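You operate a simulated robot arm through the tools that you are given. There is no shell and no other tool. Be economical: measure what you need, move in short steps, check, and stop when the job is done.

You run a simulated robot arm. Do the job below in one go: nothing can be reset, and whatever is moved stays where it is left.

JOB
Put the oil brush on top of the silver steel buckle block.

The check looks at the end state, three seconds after you hand in, the way a careful person would. Anything else that was tipped, shoved, dropped, spilled or broken makes it a failure.

ROBOT AND FRAMES
A 7-joint arm with a two-finger parallel gripper, fixed in place. Base frame: the origin is at the foot of the arm, x ahead of it, y to its left, z up; the work surface is at about z = 0. Units: mm, rad, N and s.
With the tool pointing down near the work surface it reaches from about 240 to 620 mm from the base axis. Its first joint turns from -1.152 to 1.152 rad. Payload 2.6 kg.
The tool frame sits at the grasp point between the pads (the TCP): z along the fingers, y along the line on which they close. The tips reach 30 mm beyond it. The gripper opens to 94 mm. The fingers are 28 mm wide and 10 mm thick; the gripper's body (50 by 96 mm) begins 55 mm behind the TCP.
Orientation is that of the tool frame in the base frame, as a unit quaternion [x, y, z, w]. With the fingers straight down and closing along the base's y, the tool's x points along the base's -x, its y along +y and its z along -z.

CONTROLS
- The arm moves only by the tool servo_tool. Its argument "deltas" is a list of rows, each an object (a shift or turn left out is 0, a gripper value left out holds the last) with "travel": the shift along the tool's x, y, z in mm, a list of three; "delta_rot": the turn, a rotation vector about the tool's x, y, z in rad, a list of three; "gripper": the finger opening in mm, from 0 to 94. In form: [{"travel": [dx, dy, dz], "delta_rot": [wx, wy, wz], "gripper": gripper}, ...]. A call has 1 to 10 rows; each row is the pose to reach, as a shift and turn from the pose commanded when the call began, along the tool's axes at that moment. Each row takes 0.2 s and may step no farther than 50 mm and 0.15 rad from the row before; otherwise, or with a gripper value out of range, the whole call is refused. A pose out of reach is approached as far as the arm can. The call stops where the force on the tool passes 40 N (or 10 N more than at its start, if that is more) or the arm is blocked; 0.2 s more then pass. Each finger travels about 72 mm/s and halts on what it meets, pressing with about 38 N; the grip force reading is that of the motor and also rises with nothing between the fingers. The clock runs only during rows and for 0.2 s after the last one: add rows that repeat a pose to give the fingers time. The reply holds the time, the measured pose of the TCP, the force on the tool along the base axes, the opening and the grip force, in the units named above and with some noise.
- Cameras (640 x 400 px; columns grow to the right, rows downward): "scene" is fixed at [16.8, 420.3, 565.5]; the picture's right is [-0.91, -0.42, 0.00], its down [-0.23, 0.50, -0.83] and it looks along [0.35, -0.76, -0.55] (base axes); focal length 310 px, centre (320, 200). "wrist" rides on the gripper at [76, 14, -102] in the tool frame; the picture's right is [-0.18, 0.98, 0.00], its down [-0.75, -0.14, -0.64] and it looks along [-0.63, -0.12, 0.77] (tool axes); focal length 243 px, centre (320, 200). There is no depth. A picture from a camera that has moved, and an enlarged one, comes with that camera's place and axes in the base frame and with its lens.
- grab_frame(camera): a new picture of that camera. The clock stands still meanwhile.
- inspect(camera, box): a new picture of the part [left, top, right, bottom] of that camera's present view, enlarged. The clock stands still meanwhile.
- job_done(): hands the job in; it is judged then, once.

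Go step by step. Nothing tells you positions but the pictures and the camera data: compare them with the known pose of the tool, close in by small moves and look again before you grip or let go. The budget is 90 turns and 42 pictures, counting those below and the enlarged ones. Unless the task says otherwise, let go and move clear before handing in, and close with one line.

The tools are called after "Call:" as a command line: name --argument value ..., lists and objects as JSON in quotes. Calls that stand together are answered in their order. servo_tool: Moves the arm, as the interface text tells. Its arguments: {"type":"object","properties":{"deltas":{"type":"array","items":{"type":"object","properties":{"travel":{"type":"array","items":{"type":"number"}},"delta_rot":{"type":"array","items":{"type":"number"}},"gripper":{"type":"number"}}}}},"required":["deltas"]} The other tools are called the same way: grab_frame (camera) takes a picture; inspect (camera, box) takes an enlarged picture of a part of a camera's view; job_done () hands the job in.

At the start:

```text
clock: 0.0
eef_pos: [296.8, -155.1, 322.0]
tcp_rot: [0.0, 1.0, 0.001, -0.001]
wrist_force: [0.0, 0.6, -0.2]
gripper_width: 94.2
finger_force: 0.0
```

scene: 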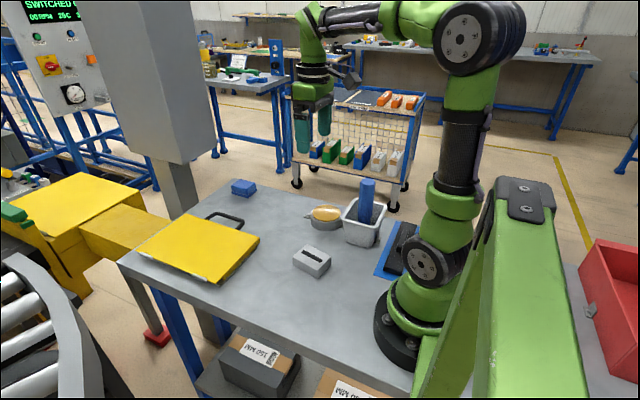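
wrist: 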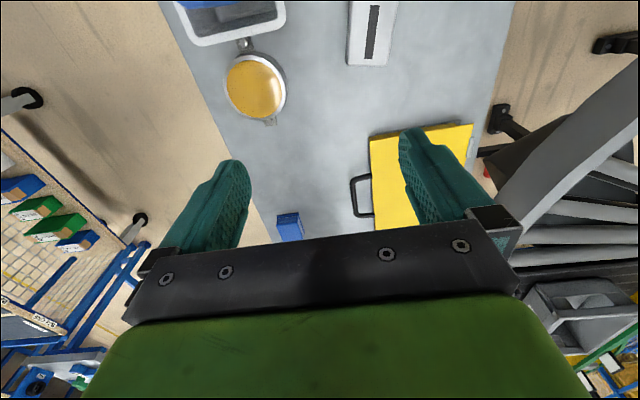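

I see a table with a yellow folder/plate, a gray slotted block, a tin with yellow content, a bin holding a blue item, and a small blue block. I'll enlarge to tell which is the brush and which the buckle block.

Call:
inspect --camera "scene" --box '[280, 160, 440, 290]'

Call:
inspect --camera "scene" --box '[120, 160, 300, 290]'

Call:
inspect --camera "wrist" --box '[150, 0, 520, 240]'

```text
3.08 times, centred on (360, 225) of scene
camera zoom: at [16.8, 420.3, 565.5], right [-0.91, -0.42, 0.0], down [-0.23, 0.5, -0.83], along [0.35, -0.76, -0.55], focal length 954 px, centre (197, 123)
```

zoom: 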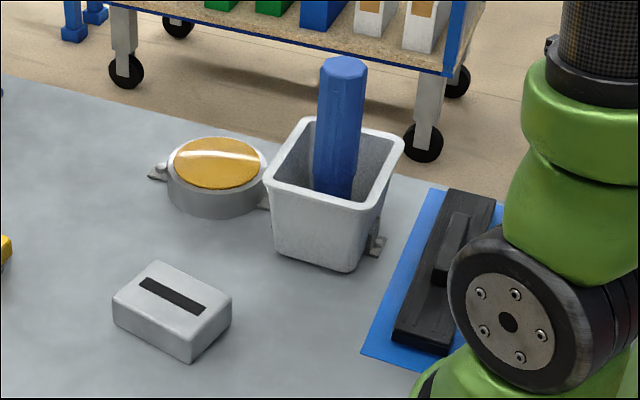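

```text
3.08 times, centred on (210, 225) of scene
camera zoom: at [16.8, 420.3, 565.5], right [-0.91, -0.42, 0.0], down [-0.23, 0.5, -0.83], along [0.35, -0.76, -0.55], focal length 954 px, centre (658, 123)
```

zoom: 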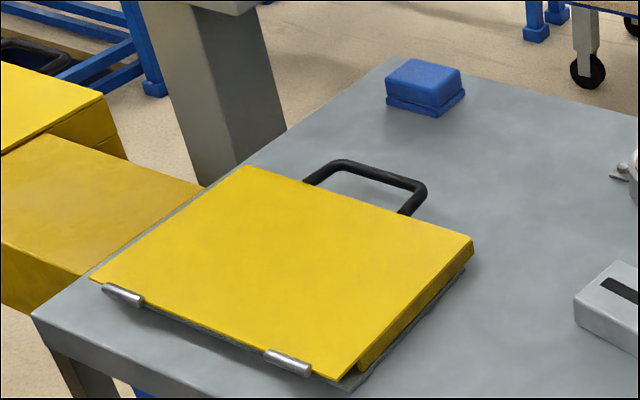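

```text
1.67 times, centred on (335, 120) of wrist
camera zoom: at [218.9, -141.0, 425.1], right [0.18, 0.98, 0.0], down [0.75, -0.14, 0.64], along [0.63, -0.12, -0.77], focal length 404 px, centre (295, 333)
```

zoom: 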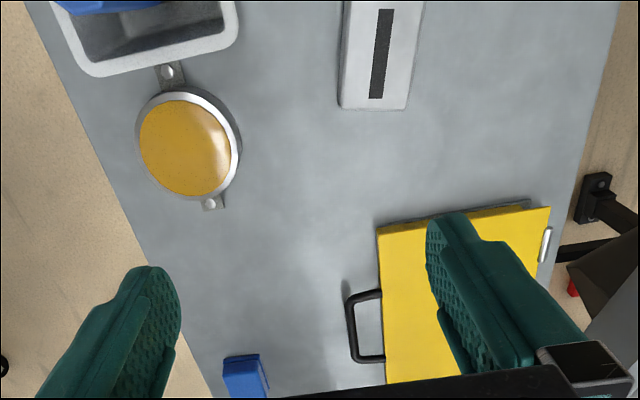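

The blue hex handle standing in the bolted bin (about x 190, y -235) is likely the brush, and the slotted grey block (about 263, -67) the target. I'll raise and tilt the tool to see inside the bin before committing.

Call:
servo_tool --deltas '[{"travel": [10, -10, -20], "delta_rot": [0, 0.12, 0]}, {"travel": [20, -20, -40], "delta_rot": [0, 0.24, 0]}, {"travel": [30, -30, -60], "delta_rot": [0, 0.36, 0]}, {"travel": [40, -40, -80], "delta_rot": [0, 0.48, 0]}, {"travel": [50, -40, -90], "delta_rot": [0, 0.6, 0]}, {"travel": [50, -40, -90], "delta_rot": [0, 0.6, 0]}]'

Call:
grab_frame --camera "wrist"

Call:
inspect --camera "scene" --box '[330, 170, 400, 250]'

```text
clock: 1.4
eef_pos: [264.4, -202.2, 382.6]
tcp_rot: [-0.009, 0.972, 0.017, -0.236]
wrist_force: [-0.7, -0.2, -0.4]
gripper_width: 93.9
finger_force: 0.1
out of reach, approached as far as the arm can: row 4, 5, 6
```

```text
36 pictures are left
camera wrist: at [241.9, -193.5, 509.8], right [0.15, 0.99, -0.05], down [0.97, -0.14, 0.22], along [0.21, -0.08, -0.97], focal length 243 px, centre (320, 200)
```

wrist: 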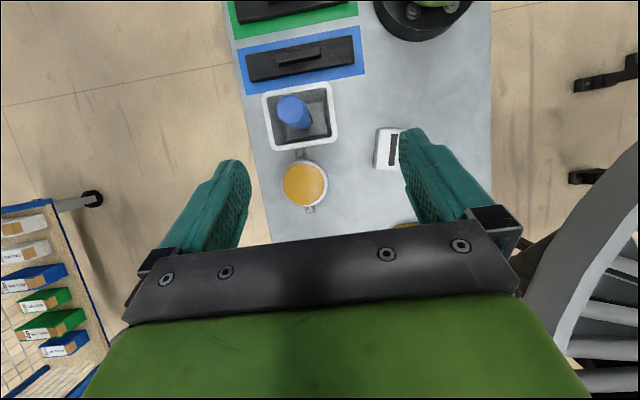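

```text
5.00 times, centred on (365, 210) of scene
camera zoom: at [16.8, 420.4, 565.5], right [-0.91, -0.42, 0.0], down [-0.23, 0.5, -0.83], along [0.35, -0.76, -0.55], focal length 1551 px, centre (95, 150)
```

zoom: 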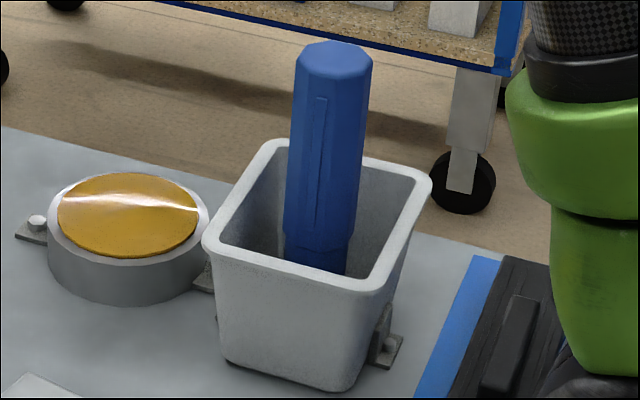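

The bin with the blue handle is in view, along with two black block tools on coloured mats. I'll enlarge this area.

Call:
inspect --camera "wrist" --box '[220, 0, 460, 150]'

Call:
inspect --camera "wrist" --box '[255, 75, 415, 175]'

```text
2.67 times, centred on (340, 75) of wrist
camera zoom: at [241.9, -193.5, 509.8], right [0.15, 0.99, -0.05], down [0.97, -0.14, 0.22], along [0.21, -0.08, -0.97], focal length 647 px, centre (267, 533)
```

zoom: 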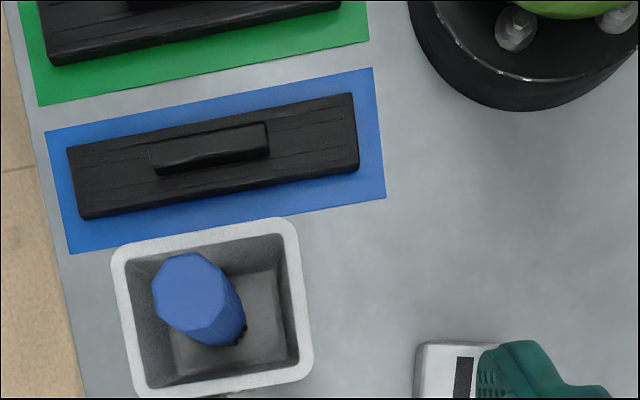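

```text
4.00 times, centred on (335, 125) of wrist
camera zoom: at [241.9, -193.5, 509.8], right [0.15, 0.99, -0.05], down [0.97, -0.14, 0.22], along [0.21, -0.08, -0.97], focal length 970 px, centre (260, 500)
```

zoom: 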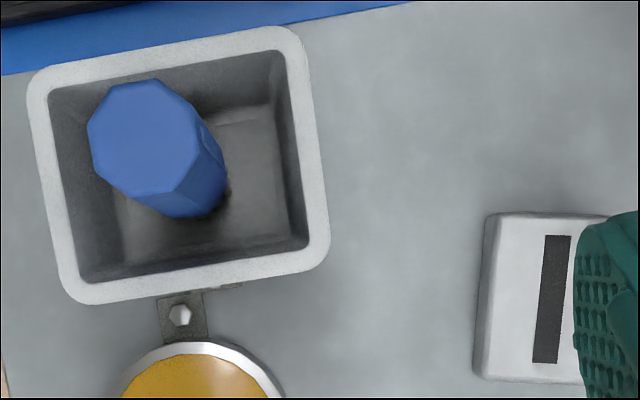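

The handle in the bin is octagonal with a narrower lower end. To be sure, I'll also look closely at the small blue block and the handle in the scene view.

Call:
inspect --camera "scene" --box '[222, 172, 268, 202]'

Call:
inspect --camera "scene" --box '[286, 236, 340, 284]'

```text
13.33 times, centred on (245, 187) of scene
camera zoom: at [16.8, 420.4, 565.5], right [-0.91, -0.42, 0.0], down [-0.23, 0.5, -0.83], along [0.35, -0.76, -0.55], focal length 4136 px, centre (1320, 373)
```

zoom: 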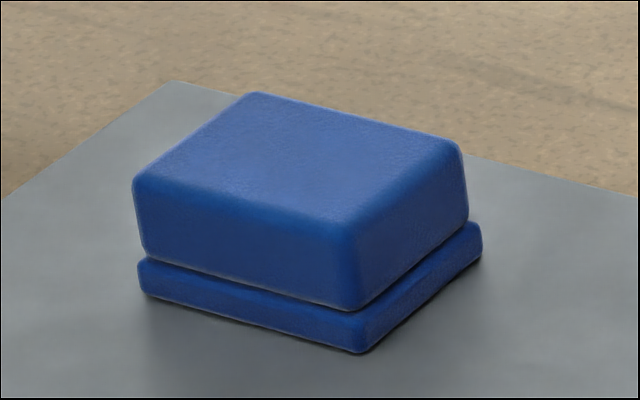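

```text
8.33 times, centred on (313, 260) of scene
camera zoom: at [16.8, 420.4, 565.5], right [-0.91, -0.42, 0.0], down [-0.23, 0.5, -0.83], along [0.35, -0.76, -0.55], focal length 2585 px, centre (378, -300)
```

zoom: 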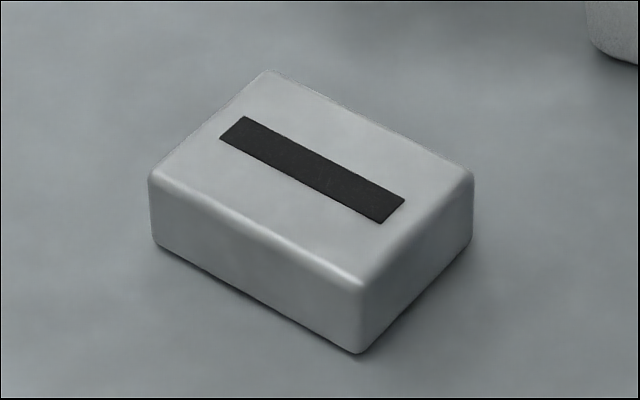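

The brush is the octagonal blue piece standing in the bin: axis about (187, -240), top z≈179, rim z≈90, ~40 mm thick. The block's top is about 78×56 mm, centred near (270, -83) at z≈28. I'll straighten the tool before approaching.

Call:
servo_tool --deltas '[{"travel": [0, 0, 12], "delta_rot": [0, -0.12, 0]}, {"travel": [0, 0, 25], "delta_rot": [0, -0.24, 0]}, {"travel": [0, 0, 40], "delta_rot": [0, -0.36, 0]}, {"travel": [0, 0, 50], "delta_rot": [0, -0.476, 0]}, {"travel": [0, 0, 50], "delta_rot": [0, -0.476, 0]}]'

```text
clock: 2.6
eef_pos: [239.6, -201.3, 336.8]
tcp_rot: [-0.004, 1.0, 0.019, 0.0]
wrist_force: [0.0, -0.2, 1.0]
gripper_width: 93.9
finger_force: 0.1
```

The tool is nearly vertical again. I'll remove the small roll and move above the handle at z≈255, then look.

Call:
servo_tool --deltas '[{"travel": [18, -14, 20], "delta_rot": [0.038, 0, 0]}, {"travel": [36, -28, 45], "delta_rot": [0.038, 0, 0]}, {"travel": [52.6, -41.6, 77], "delta_rot": [0.038, 0, 0]}, {"travel": [52.6, -41.6, 77], "delta_rot": [0.038, 0, 0]}]'

Call:
grab_frame --camera "wrist"

Call:
grab_frame --camera "scene"

```text
clock: 3.6
eef_pos: [190.1, -240.8, 258.5]
tcp_rot: [-0.004, 1.0, 0.0, -0.001]
wrist_force: [0.1, 0.9, -0.8]
gripper_width: 94.0
finger_force: 0.0
```

```text
30 pictures are left
camera wrist: at [112.9, -226.9, 362.0], right [0.18, 0.98, 0.0], down [0.75, -0.13, 0.64], along [0.63, -0.11, -0.77], focal length 243 px, centre (320, 200)
```

wrist: 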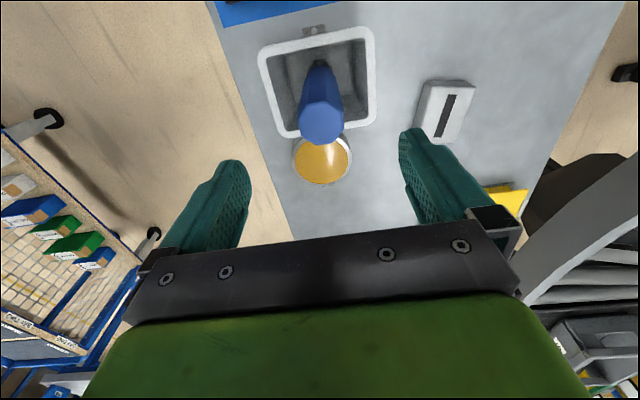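

```text
29 pictures are left
```

scene: 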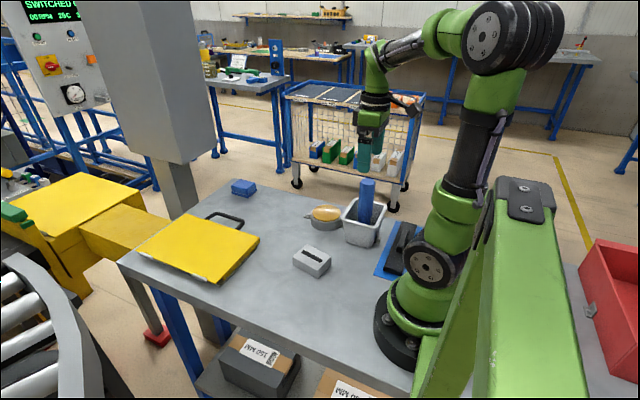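

Handle top triangulates again to about (185, -239, 179). I'll check facet orientation once, up close.

Call:
inspect --camera "wrist" --box '[252, 20, 392, 160]'

```text
2.86 times, centred on (322, 90) of wrist
camera zoom: at [112.9, -226.9, 362.0], right [0.18, 0.98, 0.0], down [0.75, -0.13, 0.64], along [0.63, -0.11, -0.77], focal length 693 px, centre (314, 514)
```

zoom: 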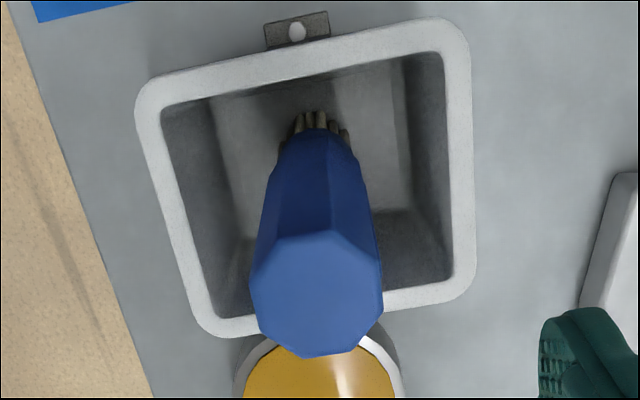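

Bristles show at the lower end, so this is the brush, and its flats already line up with the closing axis. Descending to z≈138 with fingers straddling the handle.

Call:
servo_tool --deltas '[{"travel": [4.5, 1.8, 25]}, {"travel": [4.5, 1.8, 50]}, {"travel": [4.5, 1.8, 75]}, {"travel": [4.5, 1.8, 100]}, {"travel": [4.5, 1.8, 120]}, {"travel": [4.5, 1.8, 120]}]'

Call:
grab_frame --camera "wrist"

Call:
inspect --camera "scene" --box '[320, 130, 420, 250]'

```text
clock: 5.0
eef_pos: [184.2, -238.2, 139.1]
tcp_rot: [-0.004, 1.0, -0.002, 0.0]
wrist_force: [-1.7, 0.2, -0.3]
gripper_width: 94.0
finger_force: 0.0
```

```text
27 pictures are left
camera wrist: at [107.9, -224.4, 242.3], right [0.18, 0.98, 0.0], down [0.75, -0.13, 0.64], along [0.63, -0.11, -0.77], focal length 243 px, centre (320, 200)
```

wrist: 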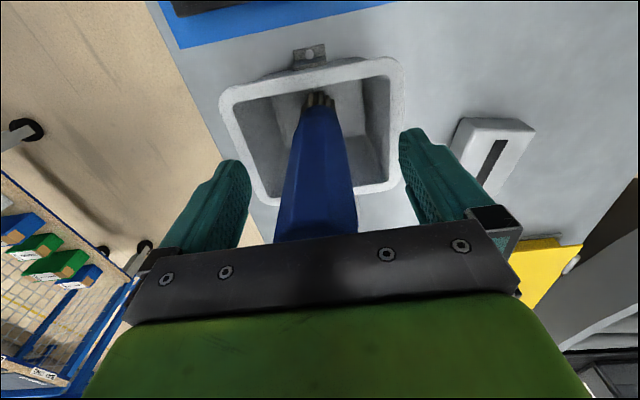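

```text
3.33 times, centred on (370, 190) of scene
camera zoom: at [16.8, 420.3, 565.5], right [-0.91, -0.42, 0.0], down [-0.23, 0.5, -0.83], along [0.35, -0.76, -0.55], focal length 1034 px, centre (153, 233)
```

zoom: 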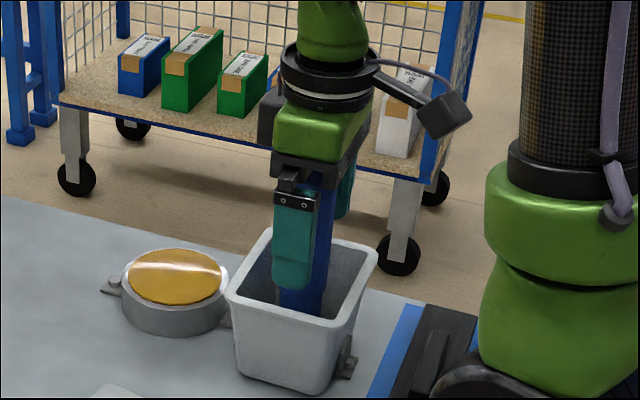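

Fingers straddle the handle centrally. Closing the gripper.

Call:
servo_tool --deltas '[{"gripper": 60}, {"gripper": 40}, {"gripper": 20}, {"gripper": 15}, {"gripper": 15}, {"gripper": 15}]'

```text
clock: 6.4
eef_pos: [184.8, -239.1, 140.1]
tcp_rot: [-0.005, 1.0, -0.001, 0.0]
wrist_force: [0.8, -0.3, 0.2]
gripper_width: 39.4
finger_force: 38.0
```

Gripped at 39.4 mm. Lifting straight up clear of the rim.

Call:
servo_tool --deltas '[{"travel": [0, 0, -10]}, {"travel": [0, 0, -30]}, {"travel": [0, 0, -55]}, {"travel": [0, 0, -80]}, {"travel": [0, 0, -105]}, {"travel": [0, 0, -130]}, {"travel": [0, 0, -130]}]'

Call:
inspect --camera "scene" --box '[290, 90, 450, 290]'

```text
clock: 8.0
eef_pos: [184.5, -239.6, 268.2]
tcp_rot: [-0.004, 1.0, 0.0, 0.0]
wrist_force: [0.1, -0.6, -0.6]
gripper_width: 39.2
finger_force: 37.8
```

```text
2.00 times, centred on (370, 190) of scene
camera zoom: at [16.8, 420.3, 565.5], right [-0.91, -0.42, 0.0], down [-0.23, 0.5, -0.83], along [0.35, -0.76, -0.55], focal length 620 px, centre (220, 220)
```

zoom: 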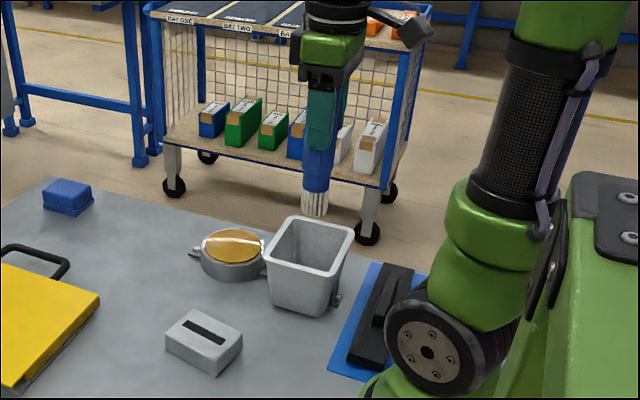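

The brush is clear, bristles pointing down, bottom ~132 mm below the TCP. I'll carry it at this height over the block and measure again.

Call:
servo_tool --deltas '[{"travel": [-12, 23, 0]}, {"travel": [-26, 50, 0]}, {"travel": [-40, 78, 0]}, {"travel": [-54, 105, 0]}, {"travel": [-68, 132, 0]}, {"travel": [-78, 150, 0]}, {"travel": [-82, 157, 0]}, {"travel": [-82, 157, 0]}]'

Call:
grab_frame --camera "wrist"

Call:
inspect --camera "scene" --box '[240, 130, 400, 290]'

```text
clock: 9.8
eef_pos: [263.8, -80.8, 267.4]
tcp_rot: [-0.005, 1.0, -0.001, 0.0]
wrist_force: [0.3, -0.2, -1.3]
gripper_width: 39.1
finger_force: 37.7
```

```text
24 pictures are left
camera wrist: at [186.6, -66.8, 370.1], right [0.18, 0.98, 0.0], down [0.75, -0.13, 0.64], along [0.63, -0.11, -0.77], focal length 243 px, centre (320, 200)
```

wrist: 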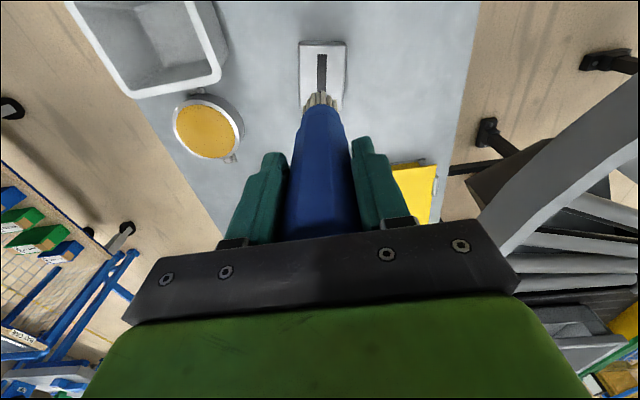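

```text
2.50 times, centred on (320, 210) of scene
camera zoom: at [16.8, 420.4, 565.5], right [-0.91, -0.42, 0.0], down [-0.23, 0.5, -0.83], along [0.35, -0.76, -0.55], focal length 776 px, centre (320, 175)
```

zoom: 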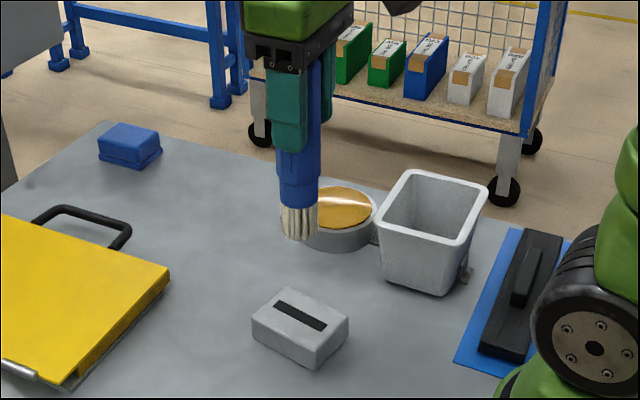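

Block centre estimates from both cameras average to about (268, -82). Adjusting and descending to roughly 12 mm above the expected contact height, then checking.

Call:
servo_tool --deltas '[{"travel": [-4, -1, 20]}, {"travel": [-4, -1, 45]}, {"travel": [-4, -1, 65]}, {"travel": [-4, -1, 82]}, {"travel": [-4, -1, 93]}, {"travel": [-4, -1, 93]}]'

Call:
inspect --camera "wrist" --box '[240, 0, 440, 125]'

Call:
inspect --camera "scene" --box '[270, 190, 360, 290]'

```text
clock: 11.2
eef_pos: [267.2, -82.7, 173.4]
tcp_rot: [-0.005, 1.0, 0.0, 0.0]
wrist_force: [-0.8, 0.2, -1.2]
gripper_width: 39.3
finger_force: 37.9
```

```text
3.20 times, centred on (340, 62) of wrist
camera zoom: at [190.7, -68.9, 277.4], right [0.18, 0.98, 0.0], down [0.75, -0.13, 0.64], along [0.63, -0.11, -0.77], focal length 776 px, centre (256, 640)
```

zoom: 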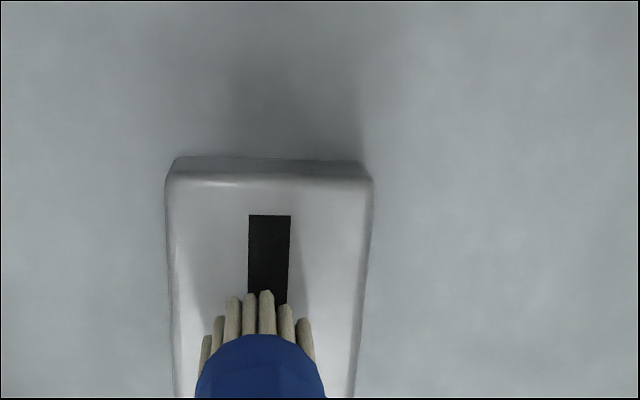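

```text
4.00 times, centred on (315, 240) of scene
camera zoom: at [16.8, 420.3, 565.5], right [-0.91, -0.42, 0.0], down [-0.23, 0.5, -0.83], along [0.35, -0.76, -0.55], focal length 1241 px, centre (340, 40)
```

zoom: 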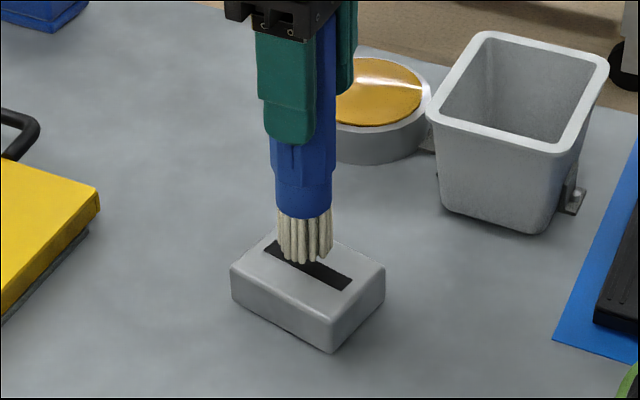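

The bristles are centred over the slot, ~12 mm above. Lowering in small steps to feel contact.

Call:
servo_tool --deltas '[{"travel": [0, 1, 4]}, {"travel": [0, 1, 8]}, {"travel": [0, 1, 9]}, {"travel": [0, 1, 9]}]'

Call:
inspect --camera "scene" --box '[285, 225, 345, 285]'

```text
clock: 12.2
eef_pos: [269.6, -82.1, 165.1]
tcp_rot: [-0.003, 1.0, -0.001, 0.0]
wrist_force: [0.3, -1.1, -0.7]
gripper_width: 39.3
finger_force: 38.1
```

```text
6.67 times, centred on (315, 255) of scene
camera zoom: at [16.8, 420.3, 565.5], right [-0.91, -0.42, 0.0], down [-0.23, 0.5, -0.83], along [0.35, -0.76, -0.55], focal length 2068 px, centre (353, -167)
```

zoom: 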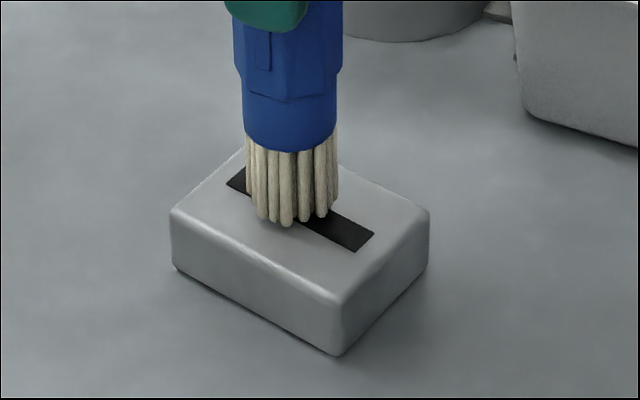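

Still just above the surface and well centred. Continuing down in 1 mm rows.

Call:
servo_tool --deltas '[{"travel": [0, 0, 1]}, {"travel": [0, 0, 2]}, {"travel": [0, 0, 3]}]'

```text
clock: 13.0
eef_pos: [269.6, -82.5, 163.0]
tcp_rot: [-0.004, 1.0, -0.001, 0.0]
wrist_force: [0.1, -0.6, -0.4]
gripper_width: 39.6
finger_force: 37.6
```

Call:
servo_tool --deltas '[{"travel": [0, 0, 1]}, {"travel": [0, 0, 2]}, {"travel": [0, 0, 2]}]'

```text
clock: 13.8
eef_pos: [270.9, -81.6, 161.4]
tcp_rot: [-0.004, 1.0, -0.001, 0.003]
wrist_force: [-3.8, -2.2, 19.6]
gripper_width: 39.2
finger_force: 37.9
```

Contact felt (about 20 N). Easing off a fraction so that the release is gentle.

Call:
servo_tool --deltas '[{"travel": [0, 0, -0.4]}, {"travel": [0, 0, -0.8]}, {"travel": [0, 0, -0.8]}]'

Call:
inspect --camera "scene" --box '[285, 225, 345, 285]'

```text
clock: 14.6
eef_pos: [268.6, -80.8, 161.9]
tcp_rot: [-0.004, 1.0, 0.0, 0.0]
wrist_force: [1.5, 1.7, 4.8]
gripper_width: 39.3
finger_force: 38.3
```

```text
6.67 times, centred on (315, 255) of scene
camera zoom: at [16.8, 420.4, 565.5], right [-0.91, -0.42, 0.0], down [-0.23, 0.5, -0.83], along [0.35, -0.76, -0.55], focal length 2068 px, centre (353, -167)
```

zoom: 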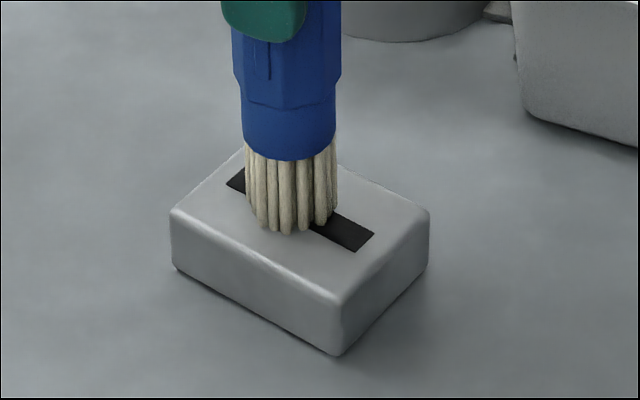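

Light contact (~5 N), the brush upright and centred on the block. Opening the fingers only slightly so they still cage it, to see whether it stands.

Call:
servo_tool --deltas '[{"gripper": 40}, {"gripper": 41}, {"gripper": 43}, {"gripper": 46}, {"gripper": 46}, {"gripper": 46}, {"gripper": 46}]'

Call:
inspect --camera "scene" --box '[270, 170, 360, 290]'

Call:
grab_frame --camera "wrist"

```text
clock: 16.2
eef_pos: [270.3, -80.6, 161.2]
tcp_rot: [-0.004, 1.0, -0.001, 0.0]
wrist_force: [0.5, -0.5, -0.7]
gripper_width: 46.1
finger_force: 0.1
```

```text
3.33 times, centred on (315, 230) of scene
camera zoom: at [16.8, 420.3, 565.5], right [-0.91, -0.42, 0.0], down [-0.23, 0.5, -0.83], along [0.35, -0.76, -0.55], focal length 1034 px, centre (337, 100)
```

zoom: 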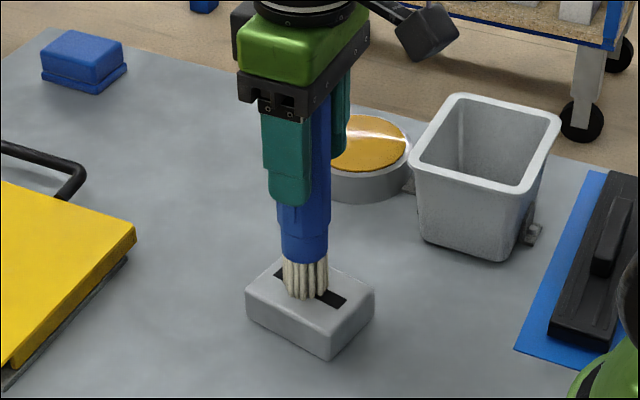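

```text
17 pictures are left
camera wrist: at [192.4, -67.6, 264.6], right [0.18, 0.98, 0.0], down [0.75, -0.13, 0.64], along [0.63, -0.11, -0.77], focal length 243 px, centre (320, 200)
```

wrist: 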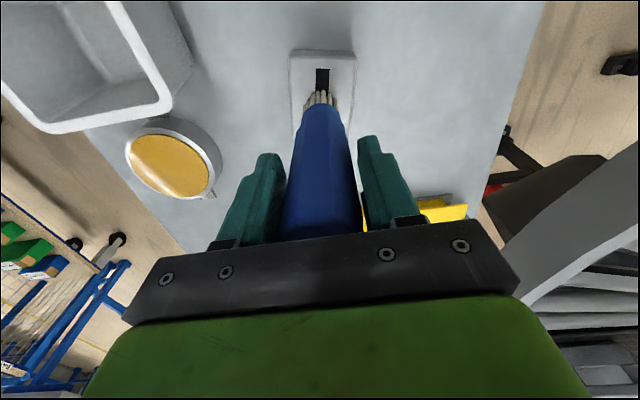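

The brush seems to stand, but it could be leaning on the left finger; I'll open a little further and compare.

Call:
servo_tool --deltas '[{"gripper": 49}, {"gripper": 52}, {"gripper": 56}, {"gripper": 56}, {"gripper": 56}, {"gripper": 56}]'

Call:
inspect --camera "wrist" --box '[210, 80, 430, 250]'

```text
clock: 17.6
eef_pos: [269.1, -82.2, 161.9]
tcp_rot: [-0.005, 1.0, -0.001, 0.0]
wrist_force: [-0.1, -0.4, 0.6]
gripper_width: 55.9
finger_force: 0.2
```

```text
2.35 times, centred on (320, 165) of wrist
camera zoom: at [192.4, -67.6, 264.6], right [0.18, 0.98, 0.0], down [0.75, -0.13, 0.64], along [0.63, -0.11, -0.77], focal length 571 px, centre (320, 282)
```

zoom: 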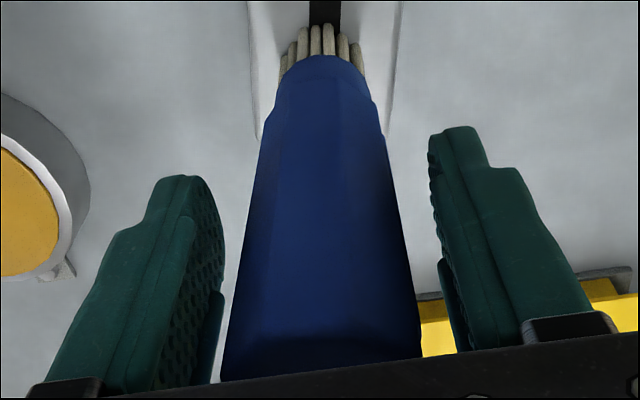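

There are gaps on both sides, so the brush stands freely. Opening fully and retreating straight up.

Call:
servo_tool --deltas '[{"gripper": 66}, {"gripper": 80}, {"gripper": 90}, {"gripper": 90}, {"travel": [0, 0, -15], "gripper": 90}, {"travel": [0, 0, -35]}, {"travel": [0, 0, -60]}, {"travel": [0, 0, -90]}, {"travel": [0, 0, -120]}, {"travel": [0, 0, -140]}]'

Call:
grab_frame --camera "scene"

```text
clock: 19.8
eef_pos: [270.4, -83.5, 301.9]
tcp_rot: [-0.005, 1.0, -0.001, 0.0]
wrist_force: [0.5, 0.2, 0.0]
gripper_width: 90.2
finger_force: 0.0
```

```text
15 pictures are left
```

scene: 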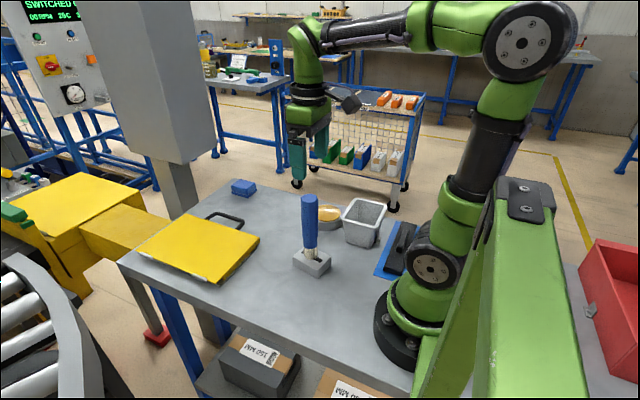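

The brush stands upright on the block, the gripper is clear, and nothing else has moved. Handing in.

Call:
job_done

```text
The job is handed in.
```

The oil brush is standing upright, bristles down, on top of the silver steel buckle block, and nothing else was disturbed.
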